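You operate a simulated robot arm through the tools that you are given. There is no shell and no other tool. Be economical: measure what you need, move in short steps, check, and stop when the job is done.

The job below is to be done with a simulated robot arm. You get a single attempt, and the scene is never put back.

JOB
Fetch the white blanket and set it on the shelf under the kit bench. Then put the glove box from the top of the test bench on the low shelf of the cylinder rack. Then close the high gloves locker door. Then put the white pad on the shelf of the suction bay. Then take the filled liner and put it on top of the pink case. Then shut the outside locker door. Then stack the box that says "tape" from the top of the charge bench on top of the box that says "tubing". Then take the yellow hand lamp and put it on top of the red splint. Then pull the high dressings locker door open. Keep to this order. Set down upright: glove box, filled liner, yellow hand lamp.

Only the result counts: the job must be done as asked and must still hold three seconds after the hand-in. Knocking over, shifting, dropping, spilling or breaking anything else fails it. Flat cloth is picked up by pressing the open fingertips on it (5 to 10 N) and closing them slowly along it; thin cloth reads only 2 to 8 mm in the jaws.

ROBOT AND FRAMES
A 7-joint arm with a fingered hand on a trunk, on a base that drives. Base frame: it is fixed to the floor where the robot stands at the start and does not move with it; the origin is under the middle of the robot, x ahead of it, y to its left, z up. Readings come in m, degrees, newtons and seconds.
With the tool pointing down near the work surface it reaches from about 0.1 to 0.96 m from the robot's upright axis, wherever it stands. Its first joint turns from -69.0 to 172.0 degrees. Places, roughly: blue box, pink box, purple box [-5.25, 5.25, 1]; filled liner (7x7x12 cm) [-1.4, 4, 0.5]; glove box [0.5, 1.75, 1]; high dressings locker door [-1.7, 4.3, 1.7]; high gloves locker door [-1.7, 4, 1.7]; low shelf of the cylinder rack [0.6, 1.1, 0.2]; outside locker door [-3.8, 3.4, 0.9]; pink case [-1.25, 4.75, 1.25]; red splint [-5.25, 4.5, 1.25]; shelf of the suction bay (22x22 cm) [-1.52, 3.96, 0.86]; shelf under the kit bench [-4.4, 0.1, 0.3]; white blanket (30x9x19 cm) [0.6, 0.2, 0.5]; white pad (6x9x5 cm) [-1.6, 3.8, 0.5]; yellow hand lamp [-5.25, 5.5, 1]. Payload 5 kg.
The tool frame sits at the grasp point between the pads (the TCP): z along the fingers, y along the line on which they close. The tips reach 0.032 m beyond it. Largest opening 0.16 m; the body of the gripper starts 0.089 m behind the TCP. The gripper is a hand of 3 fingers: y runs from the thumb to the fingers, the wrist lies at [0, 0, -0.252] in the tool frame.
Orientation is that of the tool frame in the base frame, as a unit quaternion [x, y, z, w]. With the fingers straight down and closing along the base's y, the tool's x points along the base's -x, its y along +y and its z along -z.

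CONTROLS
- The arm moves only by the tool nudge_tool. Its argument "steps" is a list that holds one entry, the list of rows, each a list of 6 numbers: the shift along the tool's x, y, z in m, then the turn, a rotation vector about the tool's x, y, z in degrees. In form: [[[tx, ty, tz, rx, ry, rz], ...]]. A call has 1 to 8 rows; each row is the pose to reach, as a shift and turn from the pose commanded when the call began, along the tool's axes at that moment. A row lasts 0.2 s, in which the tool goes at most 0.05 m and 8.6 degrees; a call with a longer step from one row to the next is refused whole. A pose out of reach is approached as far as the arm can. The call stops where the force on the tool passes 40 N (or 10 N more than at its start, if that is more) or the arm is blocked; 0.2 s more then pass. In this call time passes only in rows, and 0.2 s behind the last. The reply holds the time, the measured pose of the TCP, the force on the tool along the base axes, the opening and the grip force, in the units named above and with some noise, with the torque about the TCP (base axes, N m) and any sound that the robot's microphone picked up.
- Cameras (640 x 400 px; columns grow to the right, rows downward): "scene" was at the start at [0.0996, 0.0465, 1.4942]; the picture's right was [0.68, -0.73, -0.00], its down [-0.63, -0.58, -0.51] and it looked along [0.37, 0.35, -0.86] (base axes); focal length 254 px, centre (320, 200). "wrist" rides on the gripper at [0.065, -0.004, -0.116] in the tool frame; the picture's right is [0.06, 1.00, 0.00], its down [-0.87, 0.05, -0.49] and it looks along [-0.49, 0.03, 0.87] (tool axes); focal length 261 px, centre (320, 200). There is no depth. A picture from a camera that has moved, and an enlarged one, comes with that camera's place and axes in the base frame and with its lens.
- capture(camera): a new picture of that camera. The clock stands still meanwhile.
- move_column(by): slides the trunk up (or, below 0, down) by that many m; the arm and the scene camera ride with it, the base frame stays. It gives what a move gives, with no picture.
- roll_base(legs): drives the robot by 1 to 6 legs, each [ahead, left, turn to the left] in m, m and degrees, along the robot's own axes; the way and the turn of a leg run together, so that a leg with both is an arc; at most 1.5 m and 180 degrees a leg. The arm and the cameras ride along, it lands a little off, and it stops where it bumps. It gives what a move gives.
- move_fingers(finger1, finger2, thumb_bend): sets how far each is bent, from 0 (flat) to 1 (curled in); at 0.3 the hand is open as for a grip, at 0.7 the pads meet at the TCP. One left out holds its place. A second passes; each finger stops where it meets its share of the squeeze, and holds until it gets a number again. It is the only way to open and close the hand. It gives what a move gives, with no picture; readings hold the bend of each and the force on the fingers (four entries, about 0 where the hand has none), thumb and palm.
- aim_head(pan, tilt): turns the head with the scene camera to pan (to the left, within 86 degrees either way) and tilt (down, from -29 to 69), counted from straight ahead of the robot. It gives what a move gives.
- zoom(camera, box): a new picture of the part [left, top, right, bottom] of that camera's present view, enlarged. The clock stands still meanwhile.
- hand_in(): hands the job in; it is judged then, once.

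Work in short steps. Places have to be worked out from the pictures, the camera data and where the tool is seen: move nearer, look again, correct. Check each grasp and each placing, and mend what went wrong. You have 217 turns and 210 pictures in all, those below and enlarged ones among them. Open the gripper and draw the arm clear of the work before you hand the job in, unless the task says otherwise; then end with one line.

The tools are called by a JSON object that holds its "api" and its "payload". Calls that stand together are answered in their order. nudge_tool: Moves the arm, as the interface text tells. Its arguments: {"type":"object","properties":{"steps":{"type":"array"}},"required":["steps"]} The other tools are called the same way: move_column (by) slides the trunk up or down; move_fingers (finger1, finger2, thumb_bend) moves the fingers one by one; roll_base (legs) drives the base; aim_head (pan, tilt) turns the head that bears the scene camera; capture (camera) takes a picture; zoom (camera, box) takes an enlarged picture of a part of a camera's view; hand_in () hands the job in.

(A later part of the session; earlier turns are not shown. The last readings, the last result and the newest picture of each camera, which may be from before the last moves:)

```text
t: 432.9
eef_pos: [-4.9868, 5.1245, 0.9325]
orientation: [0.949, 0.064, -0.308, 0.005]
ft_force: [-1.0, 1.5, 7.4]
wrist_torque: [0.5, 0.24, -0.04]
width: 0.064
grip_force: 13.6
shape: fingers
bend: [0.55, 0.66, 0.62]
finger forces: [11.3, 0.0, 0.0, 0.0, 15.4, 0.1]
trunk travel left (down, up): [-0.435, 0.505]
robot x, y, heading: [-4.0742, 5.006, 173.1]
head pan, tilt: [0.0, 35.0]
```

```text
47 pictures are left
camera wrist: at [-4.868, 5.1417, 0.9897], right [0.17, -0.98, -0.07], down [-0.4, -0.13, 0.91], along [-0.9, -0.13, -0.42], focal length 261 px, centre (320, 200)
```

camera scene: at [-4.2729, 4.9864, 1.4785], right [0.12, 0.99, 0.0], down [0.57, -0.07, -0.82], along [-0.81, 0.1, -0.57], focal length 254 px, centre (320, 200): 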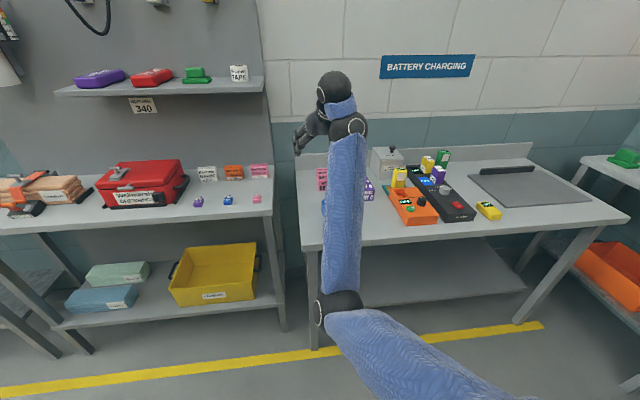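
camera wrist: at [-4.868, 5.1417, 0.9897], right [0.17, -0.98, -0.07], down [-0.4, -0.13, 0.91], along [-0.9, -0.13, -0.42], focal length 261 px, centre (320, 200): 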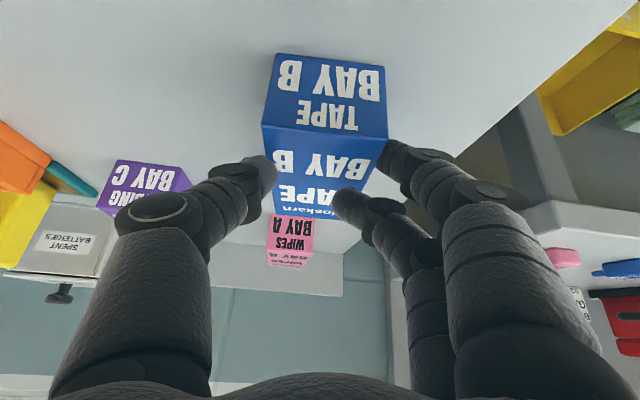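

Grip is by thumb and lower finger. Try a small lift to see if it holds level.

{"api": "move_column", "payload": {"by": 0.06}}

{"api": "capture", "payload": {"camera": "wrist"}}

```text
t: 433.9
eef_pos: [-4.9884, 5.1251, 0.9921]
orientation: [0.95, 0.063, -0.306, 0.006]
ft_force: [-0.9, -0.3, -2.3]
wrist_torque: [0.02, -0.04, 0.02]
width: 0.0543
grip_force: 8.2
shape: fingers
bend: [0.57, 0.66, 0.63]
finger forces: [8.4, 0.1, 0.0, 0.0, 8.7, 0.0]
trunk travel left (down, up): [-0.495, 0.445]
robot x, y, heading: [-4.0733, 5.0105, 172.9]
head pan, tilt: [0.0, 35.0]
```

```text
46 pictures are left
camera wrist: at [-4.8688, 5.1417, 1.0485], right [0.17, -0.98, -0.06], down [-0.41, -0.13, 0.9], along [-0.9, -0.13, -0.42], focal length 261 px, centre (320, 200)
```

wrist: 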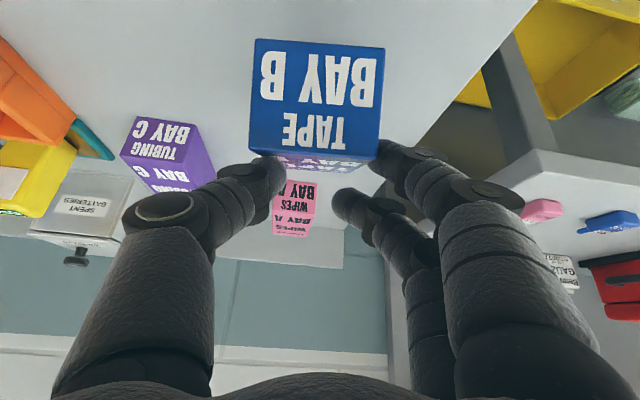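

The box tips (far end down) – gripped too near its front. Set it back, shift 2 cm further in, and regrip.

{"api": "move_column", "payload": {"by": -0.058}}

{"api": "move_fingers", "payload": {"finger1": 0.46, "finger2": 0.46, "thumb_bend": 0.46}}

{"api": "roll_base", "payload": {"legs": [[0.022, 0, 0]]}}

{"api": "capture", "payload": {"camera": "wrist"}}

```text
t: 434.9
eef_pos: [-4.989, 5.1241, 0.9343]
orientation: [0.949, 0.065, -0.307, 0.006]
ft_force: [-0.2, -0.6, 3.5]
wrist_torque: [0.11, 0.1, 0.05]
width: 0.0534
grip_force: 11.7
shape: fingers
bend: [0.57, 0.66, 0.63]
finger forces: [9.7, 0.1, 0.0, 0.0, 13.6, 0.0]
trunk travel left (down, up): [-0.437, 0.503]
robot x, y, heading: [-4.0767, 5.0109, 173.0]
head pan, tilt: [0.0, 35.0]
```

```text
t: 435.9
eef_pos: [-4.9879, 5.1241, 0.9338]
orientation: [0.949, 0.065, -0.307, 0.006]
ft_force: [0.0, 0.6, 1.0]
wrist_torque: [0.0, 0.0, 0.01]
width: 0.1036
grip_force: 0.1
shape: fingers
bend: [0.46, 0.46, 0.46]
finger forces: [0.0, 0.0, 0.0, 0.0, 0.0, 0.1]
trunk travel left (down, up): [-0.437, 0.503]
robot x, y, heading: [-4.073, 5.0068, 172.9]
head pan, tilt: [0.0, 35.0]
```

```text
t: 436.7
eef_pos: [-5.0115, 5.1266, 0.9328]
orientation: [0.949, 0.064, -0.308, 0.006]
ft_force: [-0.4, -0.2, -0.9]
wrist_torque: [-0.01, -0.04, -0.05]
width: 0.1036
grip_force: 0.0
shape: fingers
bend: [0.46, 0.46, 0.46]
finger forces: [0.0, 0.1, 0.1, 0.1, 0.1, 0.1]
trunk travel left (down, up): [-0.437, 0.503]
robot x, y, heading: [-4.1001, 5.008, 172.8]
head pan, tilt: [0.0, 35.0]
```

```text
45 pictures are left
camera wrist: at [-4.8912, 5.1443, 0.9902], right [0.17, -0.98, -0.06], down [-0.41, -0.13, 0.9], along [-0.9, -0.13, -0.42], focal length 261 px, centre (320, 200)
```

wrist: 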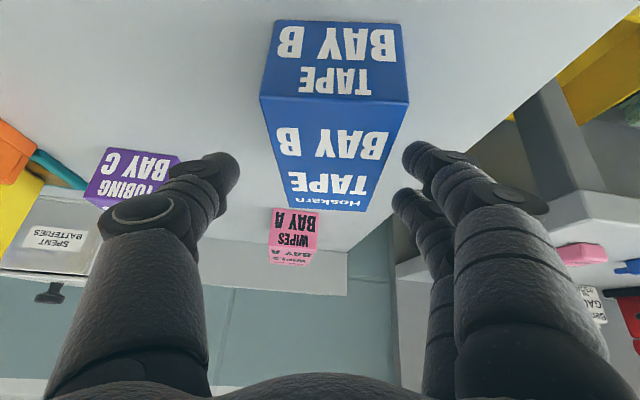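

Now centred along the box. Close again.

{"api": "move_column", "payload": {"by": -0.004}}

{"api": "move_fingers", "payload": {"finger1": 0.66, "finger2": 0.58, "thumb_bend": 0.66}}

{"api": "move_column", "payload": {"by": 0.09}}

{"api": "capture", "payload": {"camera": "wrist"}}

```text
t: 437.2
eef_pos: [-5.0098, 5.127, 0.9301]
orientation: [0.949, 0.065, -0.307, 0.006]
ft_force: [-0.8, -0.1, 0.6]
wrist_torque: [-0.02, 0.0, -0.01]
width: 0.1038
grip_force: 0.1
shape: fingers
bend: [0.46, 0.46, 0.46]
finger forces: [0.0, 0.0, 0.1, 0.1, 0.0, 0.0]
trunk travel left (down, up): [-0.433, 0.507]
robot x, y, heading: [-4.0967, 5.0123, 173.1]
head pan, tilt: [0.0, 35.0]
```

```text
t: 438.2
eef_pos: [-5.0099, 5.1266, 0.9303]
orientation: [0.95, 0.064, -0.307, 0.006]
ft_force: [-0.2, 1.4, -0.4]
wrist_torque: [-0.01, 0.0, -0.03]
width: 0.0666
grip_force: 13.5
shape: fingers
bend: [0.53, 0.57, 0.61]
finger forces: [13.2, 0.6, 0.0, 0.0, 13.1, 0.0]
trunk travel left (down, up): [-0.433, 0.507]
robot x, y, heading: [-4.0974, 5.0083, 173.4]
head pan, tilt: [0.0, 35.0]
```

```text
t: 439.5
eef_pos: [-5.0094, 5.1261, 1.0192]
orientation: [0.95, 0.064, -0.307, 0.006]
ft_force: [-0.1, 0.1, -2.1]
wrist_torque: [-0.01, -0.03, 0.02]
width: 0.0665
grip_force: 13.0
shape: fingers
bend: [0.53, 0.57, 0.61]
finger forces: [13.4, 0.1, 0.0, 0.1, 12.1, 0.0]
trunk travel left (down, up): [-0.523, 0.417]
robot x, y, heading: [-4.0955, 5.0113, 173.3]
head pan, tilt: [0.0, 35.0]
```

```text
44 pictures are left
camera wrist: at [-4.8909, 5.1442, 1.0764], right [0.17, -0.98, -0.06], down [-0.41, -0.13, 0.9], along [-0.9, -0.13, -0.42], focal length 261 px, centre (320, 200)
```

wrist: 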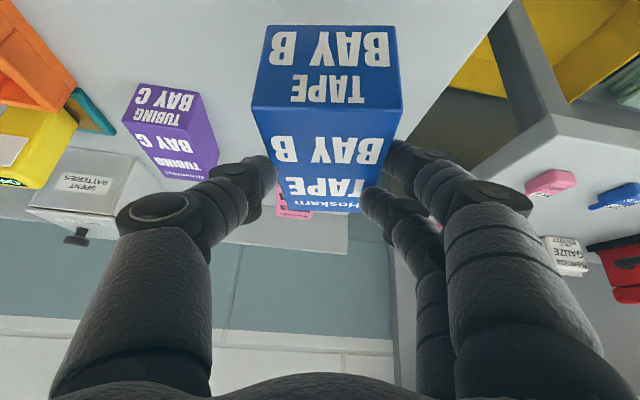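

Level and held. Tighten a little and move over the TUBING box (centre ≈(-5.148, 5.266)).

{"api": "move_fingers", "payload": {"finger1": 0.69, "thumb_bend": 0.69}}

{"api": "roll_base", "payload": {"legs": [[0.166, -0.1185, 0]]}}

{"api": "capture", "payload": {"camera": "wrist"}}

{"api": "aim_head", "payload": {"pan": -10, "tilt": 40}}

{"api": "capture", "payload": {"camera": "scene"}}

```text
t: 440.5
eef_pos: [-5.0091, 5.126, 1.019]
orientation: [0.949, 0.065, -0.308, 0.006]
ft_force: [-1.0, -0.3, -2.1]
wrist_torque: [-0.01, -0.05, 0.03]
width: 0.0666
grip_force: 13.9
shape: fingers
bend: [0.51, 0.55, 0.64]
finger forces: [12.6, 2.5, 0.0, 0.0, 13.6, 0.0]
trunk travel left (down, up): [-0.523, 0.417]
robot x, y, heading: [-4.1014, 5.0093, 173.2]
head pan, tilt: [0.0, 35.0]
```

```text
t: 442.1
eef_pos: [-5.1636, 5.2649, 1.0193]
orientation: [0.95, 0.064, -0.306, 0.006]
ft_force: [-1.1, 0.8, -2.5]
wrist_torque: [-0.02, -0.07, 0.03]
width: 0.0665
grip_force: 14.5
shape: fingers
bend: [0.51, 0.55, 0.64]
finger forces: [12.7, 2.4, 0.0, 0.0, 13.6, 0.1]
trunk travel left (down, up): [-0.523, 0.417]
robot x, y, heading: [-4.2524, 5.1455, 173.3]
head pan, tilt: [0.0, 35.0]
```

```text
43 pictures are left
camera wrist: at [-5.0437, 5.2826, 1.0759], right [0.17, -0.98, -0.06], down [-0.41, -0.13, 0.9], along [-0.9, -0.13, -0.42], focal length 261 px, centre (320, 200)
```

wrist: 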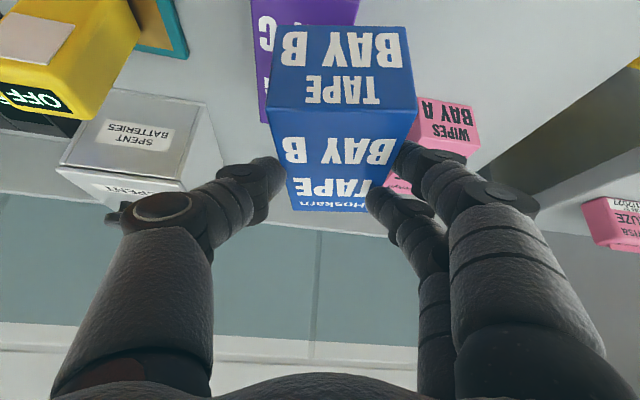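

```text
t: 442.8
eef_pos: [-5.1623, 5.2648, 1.0195]
orientation: [0.95, 0.063, -0.306, 0.006]
ft_force: [0.2, -0.2, -1.6]
wrist_torque: [0.04, -0.03, 0.03]
width: 0.0666
grip_force: 14.5
shape: fingers
bend: [0.51, 0.55, 0.64]
finger forces: [12.8, 2.3, 0.1, 0.1, 13.6, 0.1]
trunk travel left (down, up): [-0.523, 0.417]
robot x, y, heading: [-4.2517, 5.1488, 173.2]
head pan, tilt: [-10.0, 40.0]
```

```text
42 pictures are left
camera scene: at [-4.3816, 5.1794, 1.3549], right [0.29, 0.96, 0.0], down [0.62, -0.19, -0.77], along [-0.73, 0.22, -0.64], focal length 254 px, centre (320, 200)
```

scene: 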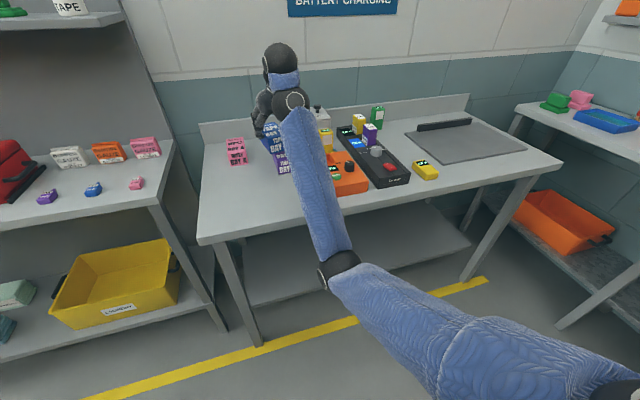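

Shift ~1.8 cm further toward +y and 1.2 cm in to centre over the purple box, then lower gently.

{"api": "roll_base", "payload": {"legs": [[0.014, -0.0165, 0]]}}

{"api": "move_column", "payload": {"by": -0.035}}

{"api": "nudge_tool", "payload": {"steps": [[[0.0023, 0, 0.0033, 0, 0, 0], [0.0047, 0, 0.0065, 0, 0, 0], [0.007, 0, 0.0098, 0, 0, 0], [0.0094, 0, 0.013, 0, 0, 0], [0.0117, 0, 0.0163, 0, 0, 0], [0.014, 0, 0.0195, 0, 0, 0]]]}}

{"api": "zoom", "payload": {"camera": "scene", "box": [210, 90, 370, 210]}}

```text
t: 443.6
eef_pos: [-5.1764, 5.2832, 1.0185]
orientation: [0.95, 0.063, -0.306, 0.006]
ft_force: [0.2, 1.4, -0.7]
wrist_torque: [-0.03, -0.03, 0.02]
width: 0.067
grip_force: 14.9
shape: fingers
bend: [0.51, 0.55, 0.64]
finger forces: [12.6, 2.3, 0.0, 0.1, 13.6, 0.0]
trunk travel left (down, up): [-0.523, 0.417]
robot x, y, heading: [-4.2638, 5.1652, 173.3]
head pan, tilt: [-10.0, 40.0]
```

```text
t: 444.4
eef_pos: [-5.1736, 5.2833, 0.9848]
orientation: [0.95, 0.064, -0.307, 0.005]
ft_force: [-0.8, 1.2, 2.9]
wrist_torque: [-0.07, 0.03, -0.02]
width: 0.067
grip_force: 14.9
shape: fingers
bend: [0.51, 0.55, 0.64]
finger forces: [12.3, 2.6, 0.1, 0.1, 15.2, 0.0]
trunk travel left (down, up): [-0.488, 0.452]
robot x, y, heading: [-4.2608, 5.1665, 173.0]
head pan, tilt: [-10.0, 40.0]
```

```text
t: 445.1
eef_pos: [-5.1733, 5.2827, 0.9839]
orientation: [0.948, 0.062, -0.313, 0.006]
ft_force: [1.8, 2.0, 16.9]
wrist_torque: [-0.4, 0.14, 0.04]
width: 0.067
grip_force: 19.5
shape: fingers
bend: [0.52, 0.56, 0.64]
finger forces: [12.9, 9.1, 0.1, 0.0, 17.5, 0.0]
trunk travel left (down, up): [-0.488, 0.452]
robot x, y, heading: [-4.2631, 5.162, 172.8]
head pan, tilt: [-10.0, 40.0]
stopped in row 3: the force on the tool passed its limit at 44 N (the readings are from after the stop); the commanded pose is now the measured one
```

```text
3.33 times, centred on (290, 150) of scene
camera zoom: at [-4.3919, 5.1978, 1.32], right [0.29, 0.96, 0.0], down [0.61, -0.19, -0.77], along [-0.73, 0.22, -0.64], focal length 845 px, centre (420, 367)
```

zoom: 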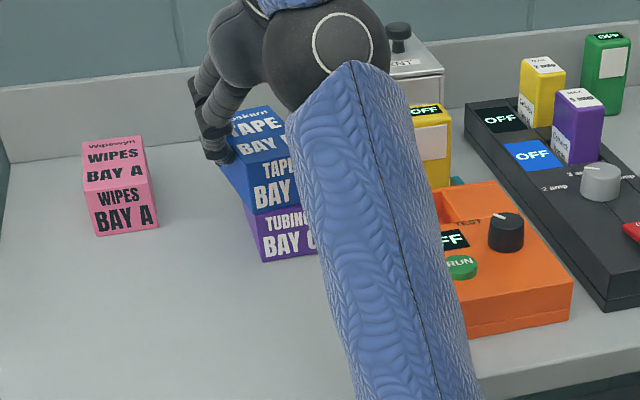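

Blue rests on purple, well aligned. Open the fingers and rise.

{"api": "move_fingers", "payload": {"finger1": 0.45, "finger2": 0.45, "thumb_bend": 0.48}}

{"api": "move_column", "payload": {"by": 0.15}}

{"api": "capture", "payload": {"camera": "wrist"}}

{"api": "roll_base", "payload": {"legs": [[-0.2, 0, 0]]}}

{"api": "capture", "payload": {"camera": "scene"}}

```text
t: 446.1
eef_pos: [-5.1761, 5.2835, 0.9805]
orientation: [0.948, 0.063, -0.311, 0.006]
ft_force: [0.0, 0.3, 0.3]
wrist_torque: [0.03, -0.01, 0.0]
width: 0.1017
grip_force: 0.0
shape: fingers
bend: [0.45, 0.45, 0.48]
finger forces: [0.1, 0.0, 0.1, 0.0, 0.1, 0.0]
trunk travel left (down, up): [-0.488, 0.452]
robot x, y, heading: [-4.2657, 5.1657, 172.9]
head pan, tilt: [-10.0, 40.0]
```

```text
t: 447.8
eef_pos: [-5.1752, 5.2839, 1.1303]
orientation: [0.948, 0.063, -0.311, 0.007]
ft_force: [-0.1, -1.4, 0.0]
wrist_torque: [-0.01, 0.02, -0.02]
width: 0.1018
grip_force: 0.1
shape: fingers
bend: [0.45, 0.45, 0.48]
finger forces: [0.0, 0.0, 0.1, 0.0, 0.0, 0.0]
trunk travel left (down, up): [-0.638, 0.302]
robot x, y, heading: [-4.2596, 5.1654, 173.2]
head pan, tilt: [-10.0, 40.0]
```

```text
40 pictures are left
camera wrist: at [-5.0554, 5.3008, 1.1859], right [0.17, -0.98, -0.06], down [-0.4, -0.13, 0.91], along [-0.9, -0.13, -0.41], focal length 261 px, centre (320, 200)
```

wrist: 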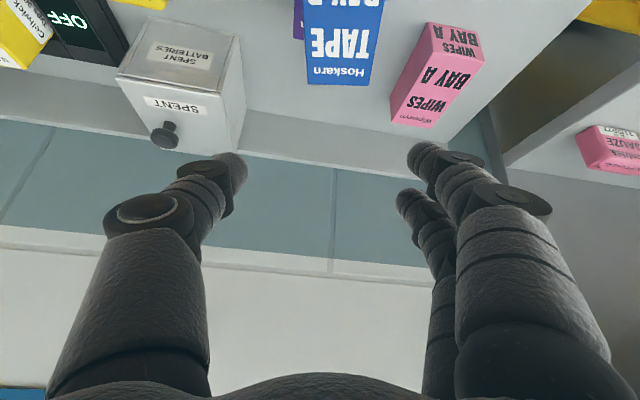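

```text
t: 449.4
eef_pos: [-4.9744, 5.2589, 1.1313]
orientation: [0.948, 0.063, -0.312, 0.006]
ft_force: [1.0, 0.3, 0.5]
wrist_torque: [0.0, -0.01, 0.02]
width: 0.1018
grip_force: 0.0
shape: fingers
bend: [0.45, 0.45, 0.48]
finger forces: [0.0, 0.1, 0.0, 0.0, 0.0, 0.0]
trunk travel left (down, up): [-0.638, 0.302]
robot x, y, heading: [-4.064, 5.1388, 173.1]
head pan, tilt: [-10.0, 40.0]
```

```text
39 pictures are left
camera scene: at [-4.1926, 5.1735, 1.4701], right [0.29, 0.96, 0.0], down [0.61, -0.19, -0.77], along [-0.73, 0.22, -0.64], focal length 254 px, centre (320, 200)
```

scene: 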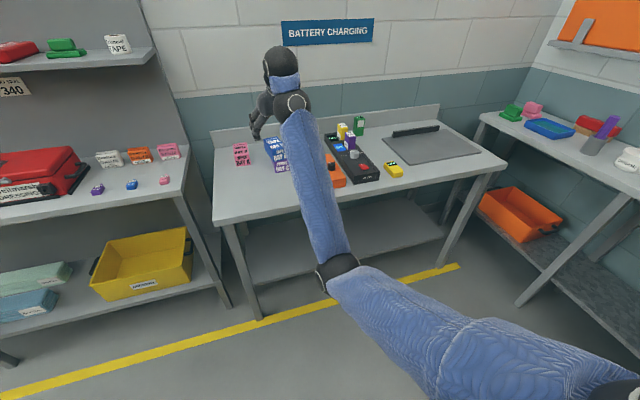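

Stacked. Zoom on the yellow items to identify the hand lamp, and the red splint.

{"api": "zoom", "payload": {"camera": "scene", "box": [310, 100, 430, 190]}}

{"api": "zoom", "payload": {"camera": "scene", "box": [0, 20, 160, 110]}}

```text
4.44 times, centred on (370, 145) of scene
camera zoom: at [-4.1926, 5.1735, 1.4701], right [0.29, 0.96, 0.0], down [0.61, -0.19, -0.77], along [-0.73, 0.22, -0.64], focal length 1127 px, centre (98, 444)
```

zoom: 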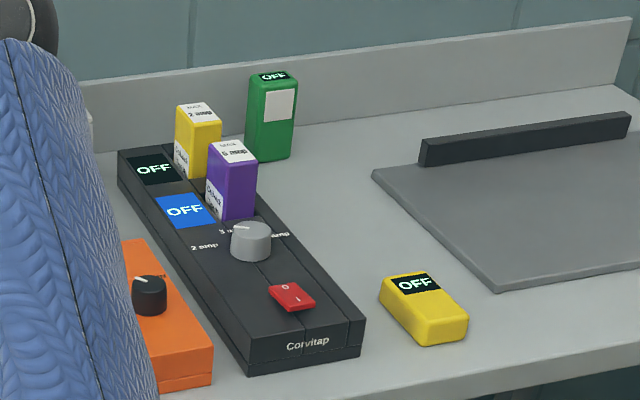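

```text
4.00 times, centred on (80, 65) of scene
camera zoom: at [-4.1926, 5.1735, 1.4701], right [0.29, 0.96, 0.0], down [0.61, -0.19, -0.77], along [-0.73, 0.22, -0.64], focal length 1014 px, centre (1280, 740)
```

zoom: 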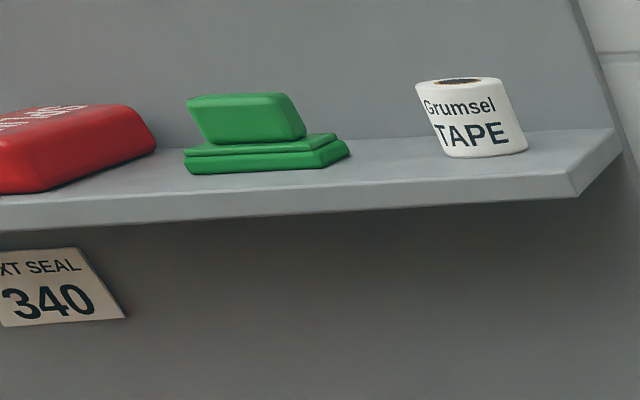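

I think the yellow lamp is the standing one by the orange tester (same type as the green standing lamp). Shift sideways for an unobstructed view.

{"api": "roll_base", "payload": {"legs": [[0, 0.3, 0]]}}

{"api": "aim_head", "payload": {"pan": -25, "tilt": 35}}

{"api": "zoom", "payload": {"camera": "scene", "box": [230, 80, 430, 230]}}

```text
t: 451.5
eef_pos: [-5.0112, 4.9584, 1.1297]
orientation: [0.948, 0.064, -0.312, 0.006]
ft_force: [-0.1, 0.1, -0.6]
wrist_torque: [0.06, -0.01, -0.01]
width: 0.1015
grip_force: 0.1
shape: fingers
bend: [0.45, 0.45, 0.48]
finger forces: [0.1, 0.0, 0.0, 0.0, 0.0, 0.0]
trunk travel left (down, up): [-0.638, 0.302]
robot x, y, heading: [-4.1014, 4.8453, 173.4]
head pan, tilt: [-10.0, 40.0]
```

```text
t: 452.2
eef_pos: [-5.0119, 4.96, 1.1303]
orientation: [0.948, 0.064, -0.311, 0.006]
ft_force: [0.7, -0.2, -0.5]
wrist_torque: [-0.01, 0.0, -0.03]
width: 0.1016
grip_force: 0.0
shape: fingers
bend: [0.45, 0.45, 0.48]
finger forces: [0.0, 0.0, 0.0, 0.0, 0.0, 0.0]
trunk travel left (down, up): [-0.638, 0.302]
robot x, y, heading: [-4.096, 4.8457, 173.2]
head pan, tilt: [-25.0, 35.0]
```

```text
2.67 times, centred on (330, 155) of scene
camera zoom: at [-4.2233, 4.898, 1.4775], right [0.53, 0.85, 0.0], down [0.49, -0.3, -0.82], along [-0.7, 0.43, -0.57], focal length 676 px, centre (293, 320)
```

zoom: 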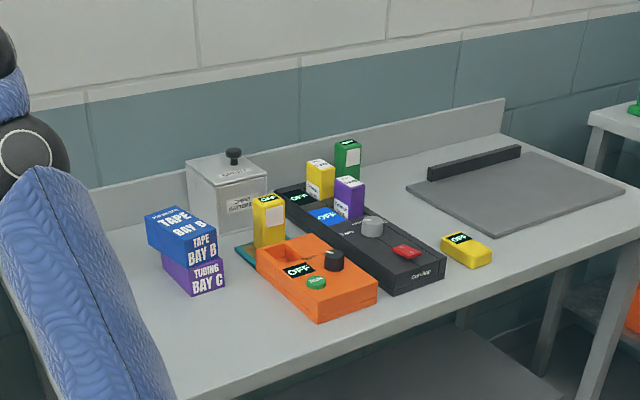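

{"api": "zoom", "payload": {"camera": "scene", "box": [300, 125, 380, 185]}}

```text
6.67 times, centred on (340, 155) of scene
camera zoom: at [-4.2233, 4.898, 1.4775], right [0.53, 0.85, 0.0], down [0.49, -0.3, -0.82], along [-0.7, 0.43, -0.57], focal length 1691 px, centre (187, 500)
```

zoom: 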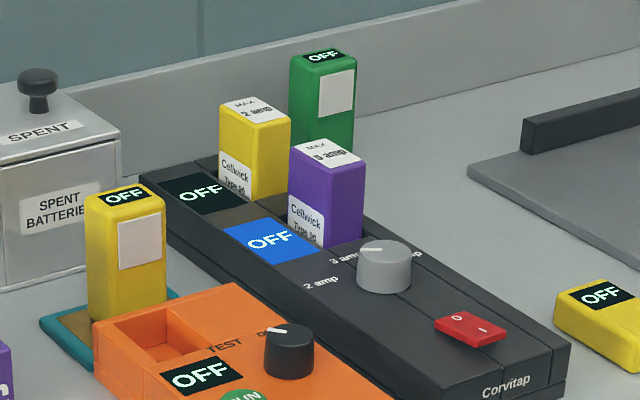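

Lamp A (standing, OFF display, lens) at ≈(-5.18, 5.44), top ≈0.99. Drive over it at height, then check with the wrist camera.

{"api": "move_fingers", "payload": {"finger1": 0.48, "finger2": 0.48, "thumb_bend": 0.48}}

{"api": "roll_base", "payload": {"legs": [[0.2, -0.335, 0], [0, 0, -7.7]]}}

{"api": "capture", "payload": {"camera": "wrist"}}

```text
t: 453.2
eef_pos: [-5.0113, 4.9601, 1.1304]
orientation: [0.948, 0.063, -0.311, 0.007]
ft_force: [-0.4, 0.0, 0.2]
wrist_torque: [0.03, -0.03, -0.01]
width: 0.0956
grip_force: 0.0
shape: fingers
bend: [0.48, 0.48, 0.48]
finger forces: [0.0, 0.0, 0.0, 0.0, 0.0, 0.0]
trunk travel left (down, up): [-0.638, 0.302]
robot x, y, heading: [-4.0998, 4.8439, 173.3]
head pan, tilt: [-25.0, 35.0]
```

```text
t: 456.3
eef_pos: [-5.1468, 5.4371, 1.1302]
orientation: [0.95, 0.0, -0.311, -0.014]
ft_force: [0.1, -0.3, -0.1]
wrist_torque: [-0.02, -0.01, 0.05]
width: 0.0955
grip_force: 0.1
shape: fingers
bend: [0.48, 0.48, 0.48]
finger forces: [0.0, 0.1, 0.0, 0.1, 0.1, 0.0]
trunk travel left (down, up): [-0.638, 0.302]
robot x, y, heading: [-4.2571, 5.202, 165.5]
head pan, tilt: [-25.0, 35.0]
```

```text
34 pictures are left
camera wrist: at [-5.025, 5.4395, 1.1864], right [0.04, -1.0, -0.06], down [-0.41, -0.08, 0.91], along [-0.91, -0.01, -0.41], focal length 261 px, centre (320, 200)
```

wrist: 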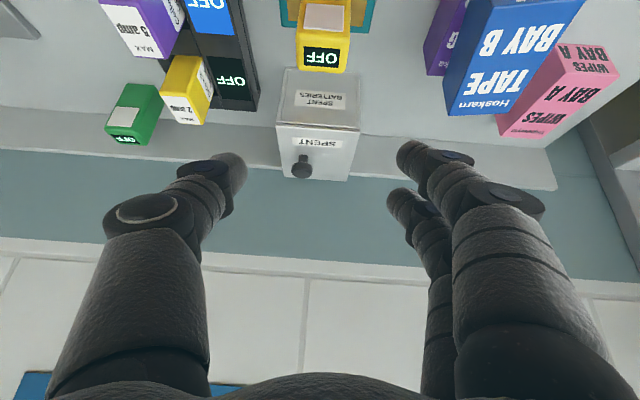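

Lamp is nearly centred: 2 cm further forward and 0.6 cm to +y. Move and lower around it.

{"api": "roll_base", "payload": {"legs": [[0.023, 0.0, 0]]}}

{"api": "move_column", "payload": {"by": -0.1}}

{"api": "capture", "payload": {"camera": "wrist"}}

```text
t: 457.1
eef_pos: [-5.1712, 5.4445, 1.1282]
orientation: [0.951, 0.0, -0.31, -0.014]
ft_force: [-0.3, 0.0, -0.7]
wrist_torque: [0.02, -0.03, 0.01]
width: 0.0956
grip_force: 0.2
shape: fingers
bend: [0.48, 0.48, 0.48]
finger forces: [0.1, 0.1, 0.0, 0.1, 0.0, 0.0]
trunk travel left (down, up): [-0.638, 0.302]
robot x, y, heading: [-4.2782, 5.2107, 165.6]
head pan, tilt: [-25.0, 35.0]
```

```text
t: 458.4
eef_pos: [-5.1679, 5.4436, 1.0313]
orientation: [0.95, -0.001, -0.311, -0.015]
ft_force: [0.2, 0.2, -0.3]
wrist_torque: [-0.02, 0.0, -0.02]
width: 0.0956
grip_force: 0.0
shape: fingers
bend: [0.48, 0.48, 0.48]
finger forces: [0.0, 0.2, 0.1, 0.0, 0.1, 0.0]
trunk travel left (down, up): [-0.538, 0.402]
robot x, y, heading: [-4.279, 5.2104, 165.4]
head pan, tilt: [-25.0, 35.0]
```

```text
33 pictures are left
camera wrist: at [-5.0473, 5.4446, 1.0865], right [0.04, -1.0, -0.06], down [-0.41, -0.08, 0.91], along [-0.91, -0.01, -0.41], focal length 261 px, centre (320, 200)
```

wrist: 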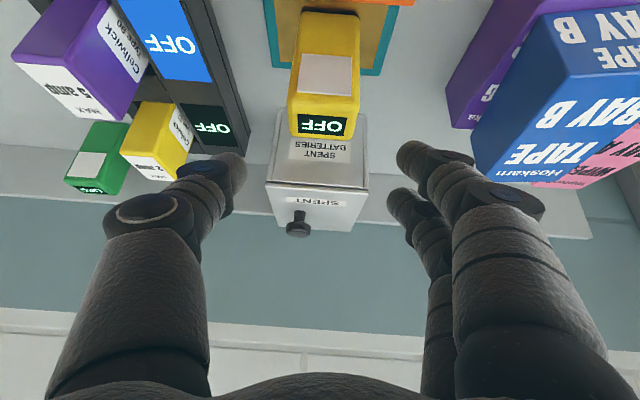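

Good. Lower 6 cm more and close on the lamp.

{"api": "move_column", "payload": {"by": -0.062}}

{"api": "move_fingers", "payload": {"finger1": 0.66, "finger2": 0.66, "thumb_bend": 0.66}}

{"api": "capture", "payload": {"camera": "wrist"}}

```text
t: 459.4
eef_pos: [-5.1693, 5.4429, 0.9688]
orientation: [0.95, 0.0, -0.311, -0.015]
ft_force: [-0.1, -0.3, 0.8]
wrist_torque: [0.01, 0.0, -0.03]
width: 0.0955
grip_force: 0.0
shape: fingers
bend: [0.48, 0.48, 0.48]
finger forces: [0.0, 0.1, 0.1, 0.1, 0.1, 0.0]
trunk travel left (down, up): [-0.476, 0.464]
robot x, y, heading: [-4.2807, 5.2099, 165.5]
head pan, tilt: [-25.0, 35.0]
```

```text
t: 460.4
eef_pos: [-5.1697, 5.4439, 0.9685]
orientation: [0.951, -0.001, -0.31, -0.015]
ft_force: [0.3, 0.2, 0.0]
wrist_torque: [-0.01, -0.02, 0.0]
width: 0.0536
grip_force: 13.5
shape: fingers
bend: [0.59, 0.59, 0.62]
finger forces: [6.6, 6.9, 0.0, 0.0, 13.8, 0.1]
trunk travel left (down, up): [-0.476, 0.464]
robot x, y, heading: [-4.2791, 5.2076, 165.3]
head pan, tilt: [-25.0, 35.0]
```

```text
32 pictures are left
camera wrist: at [-5.0476, 5.4448, 1.0239], right [0.04, -1.0, -0.06], down [-0.41, -0.08, 0.91], along [-0.91, -0.01, -0.41], focal length 261 px, centre (320, 200)
```

wrist: 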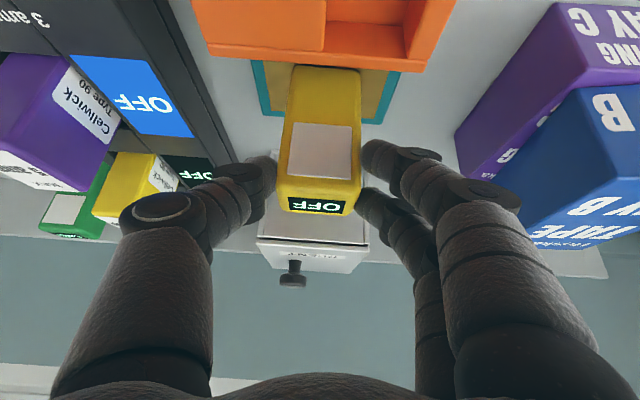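

Both fingers and thumb hold it. Firm up, lift, back off, and shift along toward the red splint.

{"api": "move_fingers", "payload": {"finger1": 0.68, "finger2": 0.68, "thumb_bend": 0.68}}

{"api": "move_column", "payload": {"by": 0.38}}

{"api": "roll_base", "payload": {"legs": [[-0.25, 0, 0], [0.0, 0.62, 10], [0.0, 0.1, 0]]}}

{"api": "aim_head", "payload": {"pan": 5, "tilt": 20}}

{"api": "capture", "payload": {"camera": "scene"}}

```text
t: 461.4
eef_pos: [-5.1685, 5.443, 0.9691]
orientation: [0.95, 0.0, -0.311, -0.014]
ft_force: [0.4, -0.9, 0.4]
wrist_torque: [0.0, -0.06, 0.0]
width: 0.0536
grip_force: 17.6
shape: fingers
bend: [0.6, 0.6, 0.63]
finger forces: [8.6, 8.7, 0.1, 0.0, 17.5, 0.0]
trunk travel left (down, up): [-0.476, 0.464]
robot x, y, heading: [-4.2775, 5.204, 165.5]
head pan, tilt: [-25.0, 35.0]
```

```text
t: 465.1
eef_pos: [-5.1697, 5.4434, 1.3475]
orientation: [0.95, 0.0, -0.311, -0.014]
ft_force: [0.0, 0.3, -2.9]
wrist_torque: [-0.03, -0.06, -0.02]
width: 0.0536
grip_force: 17.8
shape: fingers
bend: [0.6, 0.6, 0.63]
finger forces: [8.7, 8.8, 0.0, 0.0, 17.6, 0.0]
trunk travel left (down, up): [-0.856, 0.084]
robot x, y, heading: [-4.282, 5.2053, 165.7]
head pan, tilt: [-25.0, 35.0]
```

```text
t: 470.8
eef_pos: [-5.067, 4.511, 1.3488]
orientation: [0.947, 0.08, -0.31, 0.012]
ft_force: [-0.4, -0.1, -2.6]
wrist_torque: [0.03, -0.06, -0.03]
width: 0.0535
grip_force: 17.6
shape: fingers
bend: [0.6, 0.6, 0.63]
finger forces: [8.8, 8.7, 0.0, 0.1, 17.5, 0.1]
trunk travel left (down, up): [-0.856, 0.084]
robot x, y, heading: [-4.1509, 4.4276, 175.0]
head pan, tilt: [-25.0, 35.0]
```

```text
t: 471.7
eef_pos: [-5.0675, 4.5115, 1.3483]
orientation: [0.947, 0.08, -0.311, 0.013]
ft_force: [0.5, -0.3, -1.7]
wrist_torque: [0.04, -0.14, -0.03]
width: 0.0533
grip_force: 17.7
shape: fingers
bend: [0.6, 0.6, 0.63]
finger forces: [8.7, 8.8, 0.0, 0.0, 17.7, 0.0]
trunk travel left (down, up): [-0.856, 0.084]
robot x, y, heading: [-4.1517, 4.431, 175.4]
head pan, tilt: [5.0, 20.0]
```

```text
31 pictures are left
camera scene: at [-4.2933, 4.4333, 1.7193], right [0.0, 1.0, 0.0], down [0.34, 0.0, -0.94], along [-0.94, 0.0, -0.34], focal length 254 px, centre (320, 200)
```

scene: 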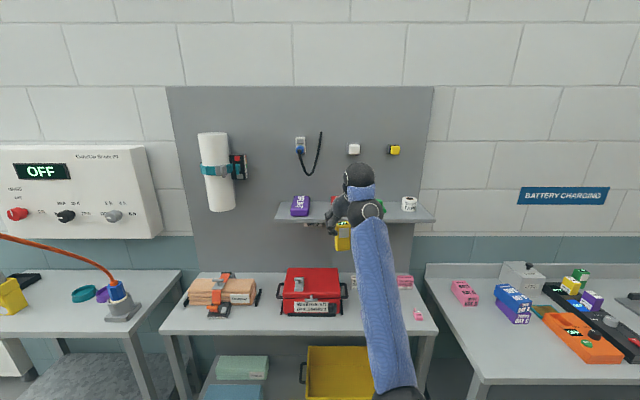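

{"api": "capture", "payload": {"camera": "wrist"}}

{"api": "zoom", "payload": {"camera": "scene", "box": [260, 150, 450, 260]}}

```text
30 pictures are left
camera wrist: at [-4.9475, 4.5339, 1.4039], right [0.21, -0.98, -0.06], down [-0.39, -0.14, 0.91], along [-0.9, -0.16, -0.41], focal length 261 px, centre (320, 200)
```

wrist: 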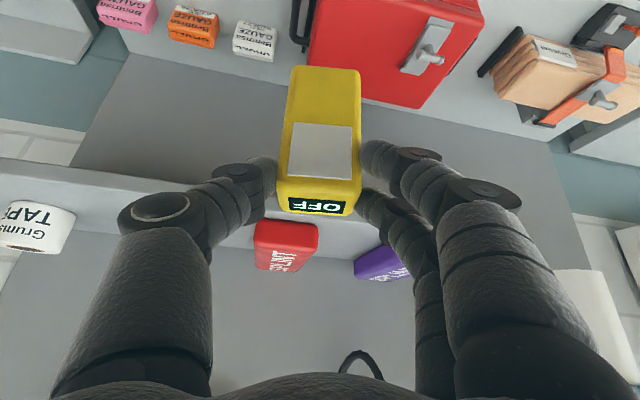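

```text
3.37 times, centred on (355, 205) of scene
camera zoom: at [-4.2933, 4.4333, 1.7193], right [0.0, 1.0, 0.0], down [0.34, 0.0, -0.94], along [-0.94, 0.0, -0.34], focal length 854 px, centre (202, 183)
```

zoom: 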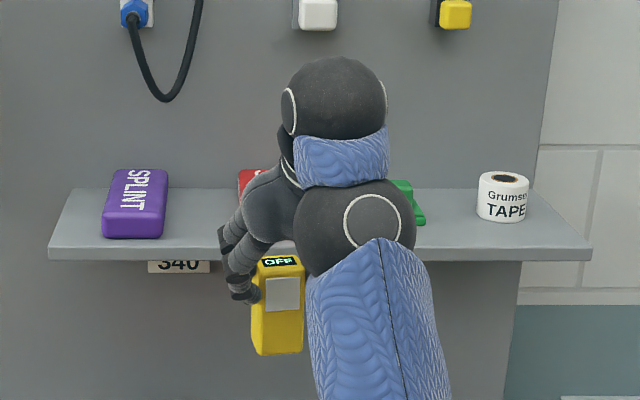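

Triangulated: shelf top ≈1.30, red splint x≈-5.26…-5.43, y≈4.475–4.555, top ≈1.333. Raise so the lamp's foot clears it and drive in.

{"api": "move_column", "payload": {"by": 0.082}}

{"api": "roll_base", "payload": {"legs": [[0.17, 0.0127, 0]]}}

{"api": "capture", "payload": {"camera": "wrist"}}

```text
t: 472.9
eef_pos: [-5.0664, 4.5127, 1.4308]
orientation: [0.947, 0.081, -0.311, 0.012]
ft_force: [0.2, 0.1, -2.1]
wrist_torque: [-0.01, -0.06, 0.02]
width: 0.0534
grip_force: 17.6
shape: fingers
bend: [0.6, 0.6, 0.63]
finger forces: [8.7, 8.8, 0.0, 0.0, 17.6, 0.0]
trunk travel left (down, up): [-0.938, 0.002]
robot x, y, heading: [-4.1474, 4.4288, 175.2]
head pan, tilt: [5.0, 20.0]
```

```text
t: 474.4
eef_pos: [-5.2376, 4.5134, 1.4291]
orientation: [0.947, 0.081, -0.31, 0.013]
ft_force: [0.1, -0.2, -0.6]
wrist_torque: [-0.02, -0.07, 0.0]
width: 0.0522
grip_force: 18.1
shape: fingers
bend: [0.61, 0.6, 0.63]
finger forces: [9.2, 8.8, 0.0, 0.0, 17.7, 0.0]
trunk travel left (down, up): [-0.938, 0.002]
robot x, y, heading: [-4.3203, 4.4313, 175.4]
head pan, tilt: [5.0, 20.0]
```

```text
28 pictures are left
camera wrist: at [-5.1183, 4.5354, 1.4854], right [0.21, -0.98, -0.06], down [-0.39, -0.14, 0.91], along [-0.9, -0.16, -0.41], focal length 261 px, centre (320, 200)
```

wrist: 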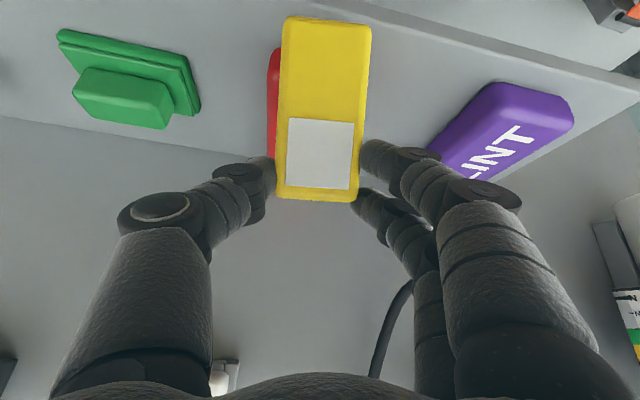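

The lamp's foot seems to have touched and tilted. Back off and look.

{"api": "roll_base", "payload": {"legs": [[-0.12, 0, 0]]}}

{"api": "capture", "payload": {"camera": "wrist"}}

{"api": "zoom", "payload": {"camera": "scene", "box": [260, 150, 450, 290]}}

```text
t: 475.6
eef_pos: [-5.1174, 4.5055, 1.4291]
orientation: [0.947, 0.08, -0.311, 0.012]
ft_force: [-0.5, -0.9, -2.4]
wrist_torque: [0.0, -0.02, 0.01]
width: 0.0523
grip_force: 17.6
shape: fingers
bend: [0.61, 0.6, 0.63]
finger forces: [8.9, 8.9, 0.1, 0.0, 17.8, 0.1]
trunk travel left (down, up): [-0.938, 0.002]
robot x, y, heading: [-4.1985, 4.4215, 175.2]
head pan, tilt: [5.0, 20.0]
```

```text
27 pictures are left
camera wrist: at [-4.9976, 4.5253, 1.4855], right [0.21, -0.98, -0.06], down [-0.39, -0.14, 0.91], along [-0.9, -0.16, -0.41], focal length 261 px, centre (320, 200)
```

wrist: 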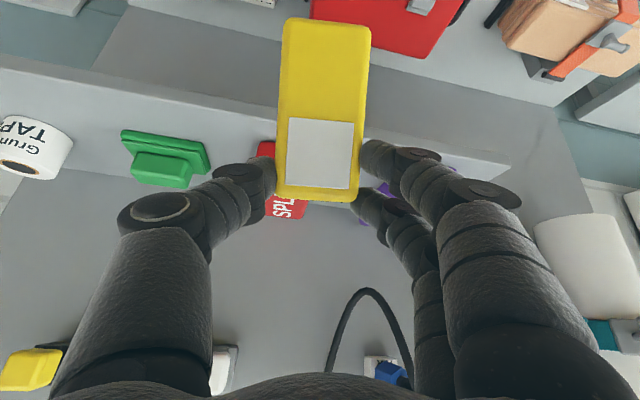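

```text
2.86 times, centred on (355, 220) of scene
camera zoom: at [-4.3433, 4.4248, 1.8012], right [0.0, 1.0, 0.0], down [0.34, 0.0, -0.94], along [-0.94, 0.0, -0.34], focal length 725 px, centre (220, 143)
```

zoom: 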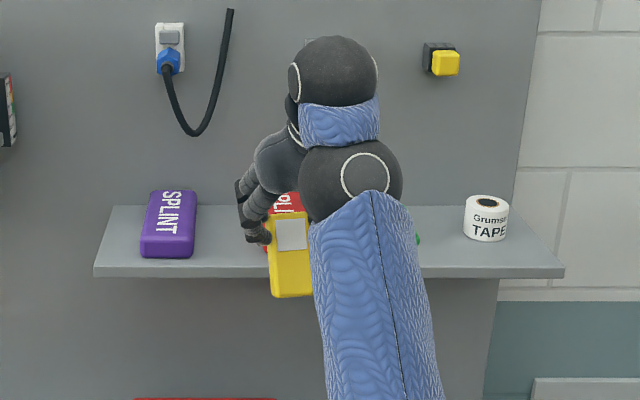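

The lamp tipped ~25° in the grip (its foot is lower than I assumed). Pitch the tool up 25° to make it upright again and raise 3.5 cm.

{"api": "nudge_tool", "payload": {"steps": [[[-0.005, 0, -0.007, 0, -6.25, 0], [-0.0104, 0, -0.014, 0, -12.5, 0], [-0.0155, 0, -0.021, 0, -18.75, 0], [-0.0207, 0, -0.028, 0, -25, 0]]]}}

{"api": "capture", "payload": {"camera": "wrist"}}

{"api": "zoom", "payload": {"camera": "scene", "box": [260, 150, 450, 290]}}

```text
t: 476.6
eef_pos: [-5.1165, 4.503, 1.4635]
orientation: [0.857, 0.076, -0.509, 0.03]
ft_force: [0.9, -0.3, -2.3]
wrist_torque: [0.0, -0.05, 0.02]
width: 0.0523
grip_force: 17.6
shape: fingers
bend: [0.61, 0.6, 0.63]
finger forces: [8.9, 8.9, 0.0, 0.1, 17.9, 0.0]
trunk travel left (down, up): [-0.938, 0.002]
robot x, y, heading: [-4.198, 4.4194, 175.0]
head pan, tilt: [5.0, 20.0]
```

```text
25 pictures are left
camera wrist: at [-4.9858, 4.5276, 1.4641], right [0.19, -0.98, -0.08], down [0.03, -0.08, 1.0], along [-0.98, -0.19, 0.01], focal length 261 px, centre (320, 200)
```

wrist: 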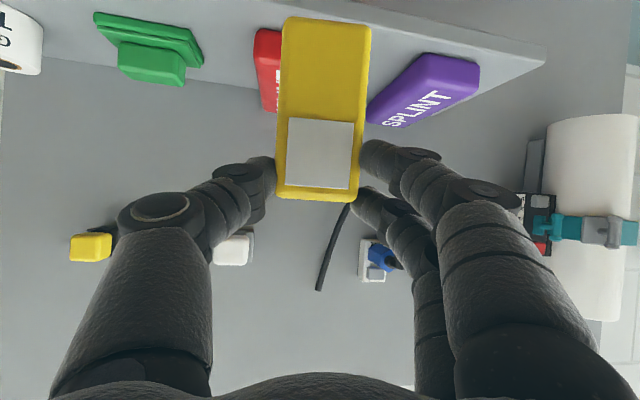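

```text
2.86 times, centred on (355, 220) of scene
camera zoom: at [-4.3429, 4.4255, 1.8014], right [0.0, 1.0, 0.0], down [0.34, 0.0, -0.94], along [-0.94, 0.0, -0.34], focal length 725 px, centre (220, 143)
```

zoom: 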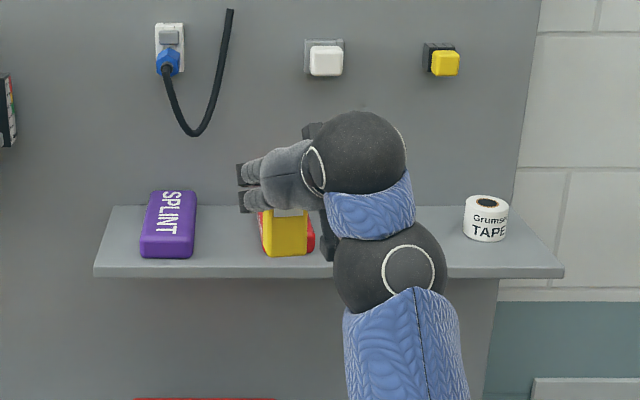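

Nearly upright; apply the last ~4.5° and drive in over the splint with 2.5 cm clearance.

{"api": "nudge_tool", "payload": {"steps": [[[0, 0, 0, 0, -4.5, 0]]]}}

{"api": "roll_base", "payload": {"legs": [[0.195, 0.006, 0]]}}

{"api": "capture", "payload": {"camera": "wrist"}}

{"api": "zoom", "payload": {"camera": "scene", "box": [240, 130, 430, 270]}}

```text
t: 477.0
eef_pos: [-5.1164, 4.5047, 1.4647]
orientation: [0.836, 0.074, -0.542, 0.032]
ft_force: [-0.4, 0.3, -2.5]
wrist_torque: [-0.02, -0.06, -0.02]
width: 0.0521
grip_force: 17.7
shape: fingers
bend: [0.61, 0.6, 0.63]
finger forces: [8.9, 9.0, 0.1, 0.0, 17.9, 0.0]
trunk travel left (down, up): [-0.938, 0.002]
robot x, y, heading: [-4.1984, 4.4193, 174.9]
head pan, tilt: [5.0, 20.0]
```

```text
t: 478.6
eef_pos: [-5.3139, 4.511, 1.4632]
orientation: [0.837, 0.074, -0.541, 0.031]
ft_force: [-0.5, 0.0, -2.8]
wrist_torque: [-0.02, -0.04, -0.01]
width: 0.0524
grip_force: 17.9
shape: fingers
bend: [0.61, 0.6, 0.63]
finger forces: [8.9, 9.0, 0.0, 0.0, 17.9, 0.0]
trunk travel left (down, up): [-0.938, 0.002]
robot x, y, heading: [-4.3957, 4.4308, 175.4]
head pan, tilt: [5.0, 20.0]
```

```text
23 pictures are left
camera wrist: at [-5.1838, 4.5367, 1.4529], right [0.19, -0.98, -0.08], down [0.1, -0.07, 0.99], along [-0.98, -0.19, 0.09], focal length 261 px, centre (320, 200)
```

wrist: 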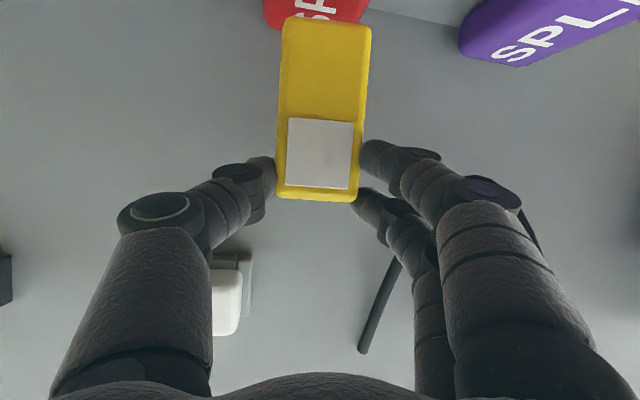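

```text
2.86 times, centred on (335, 200) of scene
camera zoom: at [-4.5403, 4.4348, 1.8012], right [-0.01, 1.0, 0.0], down [0.34, 0.0, -0.94], along [-0.94, -0.01, -0.34], focal length 725 px, centre (277, 200)
```

zoom: 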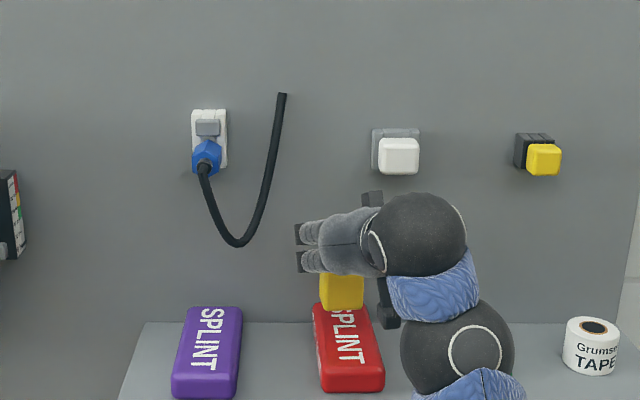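

Lamp is centred over the red splint. Lower in fine steps to contact.

{"api": "nudge_tool", "payload": {"steps": [[[0.0091, 0.0003, 0.0041, 0, 0, 0], [0.0146, 0.0004, 0.0066, 0, 0, 0], [0.0182, 0.0006, 0.0082, 0, 0, 0], [0.0218, 0.0007, 0.0099, 0, 0, 0], [0.0255, 0.0008, 0.0115, 0, 0, 0], [0.0291, 0.0009, 0.0132, 0, 0, 0], [0.0328, 0.001, 0.0148, 0, 0, 0]]]}}

{"api": "capture", "payload": {"camera": "wrist"}}

```text
t: 480.2
eef_pos: [-5.3107, 4.5116, 1.433]
orientation: [0.835, 0.074, -0.544, 0.032]
ft_force: [-2.3, 1.5, 21.9]
wrist_torque: [-0.09, 0.59, -0.11]
width: 0.0523
grip_force: 18.4
shape: fingers
bend: [0.61, 0.61, 0.63]
finger forces: [8.9, 8.7, 0.0, 0.0, 19.0, 0.1]
trunk travel left (down, up): [-0.938, 0.002]
robot x, y, heading: [-4.3979, 4.4307, 175.4]
head pan, tilt: [5.0, 20.0]
```

```text
21 pictures are left
camera wrist: at [-5.1803, 4.5365, 1.421], right [0.19, -0.98, -0.08], down [0.11, -0.06, 0.99], along [-0.98, -0.19, 0.09], focal length 261 px, centre (320, 200)
```

wrist: 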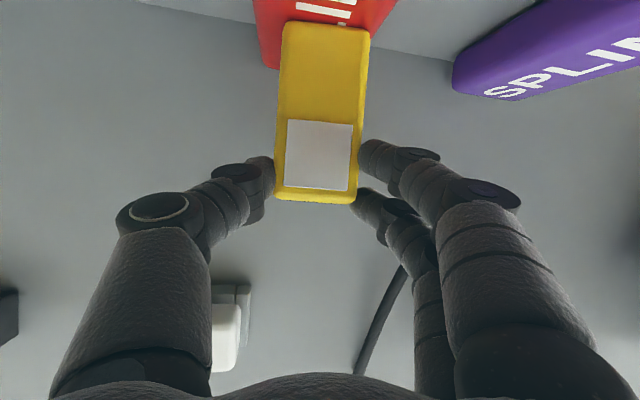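

Contact at 22 N. Ease up slightly and open slowly so that the lamp settles.

{"api": "nudge_tool", "payload": {"steps": [[[-0.002, 0, -0.001, 0, 0, 0]]]}}

{"api": "move_fingers", "payload": {"finger1": 0.57, "finger2": 0.57, "thumb_bend": 0.59}}

{"api": "move_fingers", "payload": {"finger1": 0.47, "finger2": 0.47, "thumb_bend": 0.48}}

{"api": "capture", "payload": {"camera": "wrist"}}

```text
t: 480.6
eef_pos: [-5.3104, 4.5103, 1.4331]
orientation: [0.836, 0.075, -0.543, 0.032]
ft_force: [-1.5, 0.2, 22.4]
wrist_torque: [-0.09, 0.55, -0.08]
width: 0.0521
grip_force: 18.4
shape: fingers
bend: [0.61, 0.61, 0.63]
finger forces: [8.9, 8.8, 0.1, 0.0, 19.1, 0.0]
trunk travel left (down, up): [-0.938, 0.002]
robot x, y, heading: [-4.396, 4.4323, 175.3]
head pan, tilt: [5.0, 20.0]
```

```text
t: 481.6
eef_pos: [-5.311, 4.5101, 1.4305]
orientation: [0.837, 0.075, -0.541, 0.032]
ft_force: [0.4, 0.5, -0.5]
wrist_torque: [0.03, 0.0, -0.01]
width: 0.0581
grip_force: 1.1
shape: fingers
bend: [0.56, 0.56, 0.59]
finger forces: [0.1, 0.2, 0.0, 0.0, 0.7, 0.1]
trunk travel left (down, up): [-0.938, 0.002]
robot x, y, heading: [-4.3974, 4.4335, 175.3]
head pan, tilt: [5.0, 20.0]
```

```text
t: 482.6
eef_pos: [-5.312, 4.5113, 1.4316]
orientation: [0.837, 0.076, -0.542, 0.033]
ft_force: [-0.5, -0.1, -0.5]
wrist_torque: [0.0, 0.0, 0.04]
width: 0.0967
grip_force: 0.1
shape: fingers
bend: [0.47, 0.47, 0.48]
finger forces: [0.0, 0.0, 0.0, 0.0, 0.1, 0.0]
trunk travel left (down, up): [-0.938, 0.002]
robot x, y, heading: [-4.3938, 4.4297, 175.0]
head pan, tilt: [5.0, 20.0]
```

```text
20 pictures are left
camera wrist: at [-5.182, 4.5364, 1.4197], right [0.19, -0.98, -0.08], down [0.1, -0.07, 0.99], along [-0.98, -0.19, 0.09], focal length 261 px, centre (320, 200)
```

wrist: 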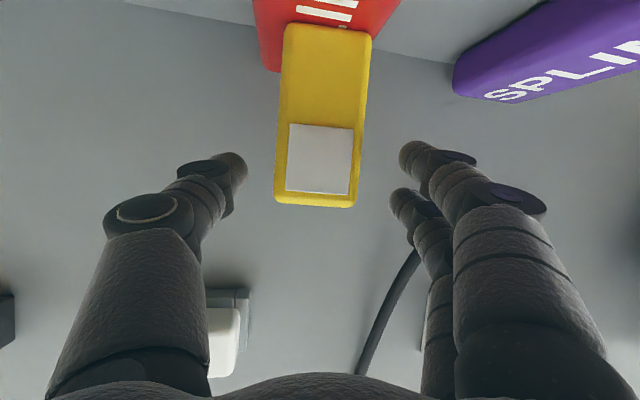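

Lamp stands on its own. Withdraw straight back.

{"api": "roll_base", "payload": {"legs": [[-0.195, -0.047, 0], [-0.08, 0, 0]]}}

{"api": "zoom", "payload": {"camera": "scene", "box": [240, 130, 430, 270]}}

```text
t: 484.8
eef_pos: [-5.0334, 4.5377, 1.4336]
orientation: [0.836, 0.075, -0.543, 0.032]
ft_force: [0.6, -0.7, 0.0]
wrist_torque: [-0.01, -0.01, 0.03]
width: 0.0967
grip_force: 0.2
shape: fingers
bend: [0.47, 0.47, 0.48]
finger forces: [0.0, 0.0, 0.0, 0.0, 0.0, 0.1]
trunk travel left (down, up): [-0.938, 0.002]
robot x, y, heading: [-4.1209, 4.4536, 175.0]
head pan, tilt: [5.0, 20.0]
```

```text
2.86 times, centred on (335, 200) of scene
camera zoom: at [-4.2589, 4.4592, 1.8017], right [0.0, 1.0, 0.0], down [0.34, 0.0, -0.94], along [-0.94, 0.0, -0.34], focal length 725 px, centre (277, 200)
```

zoom: 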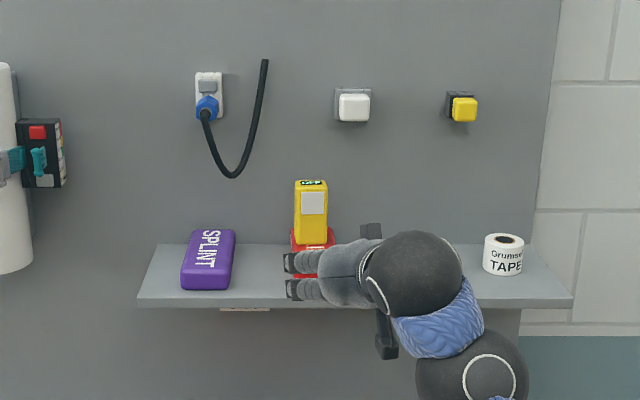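

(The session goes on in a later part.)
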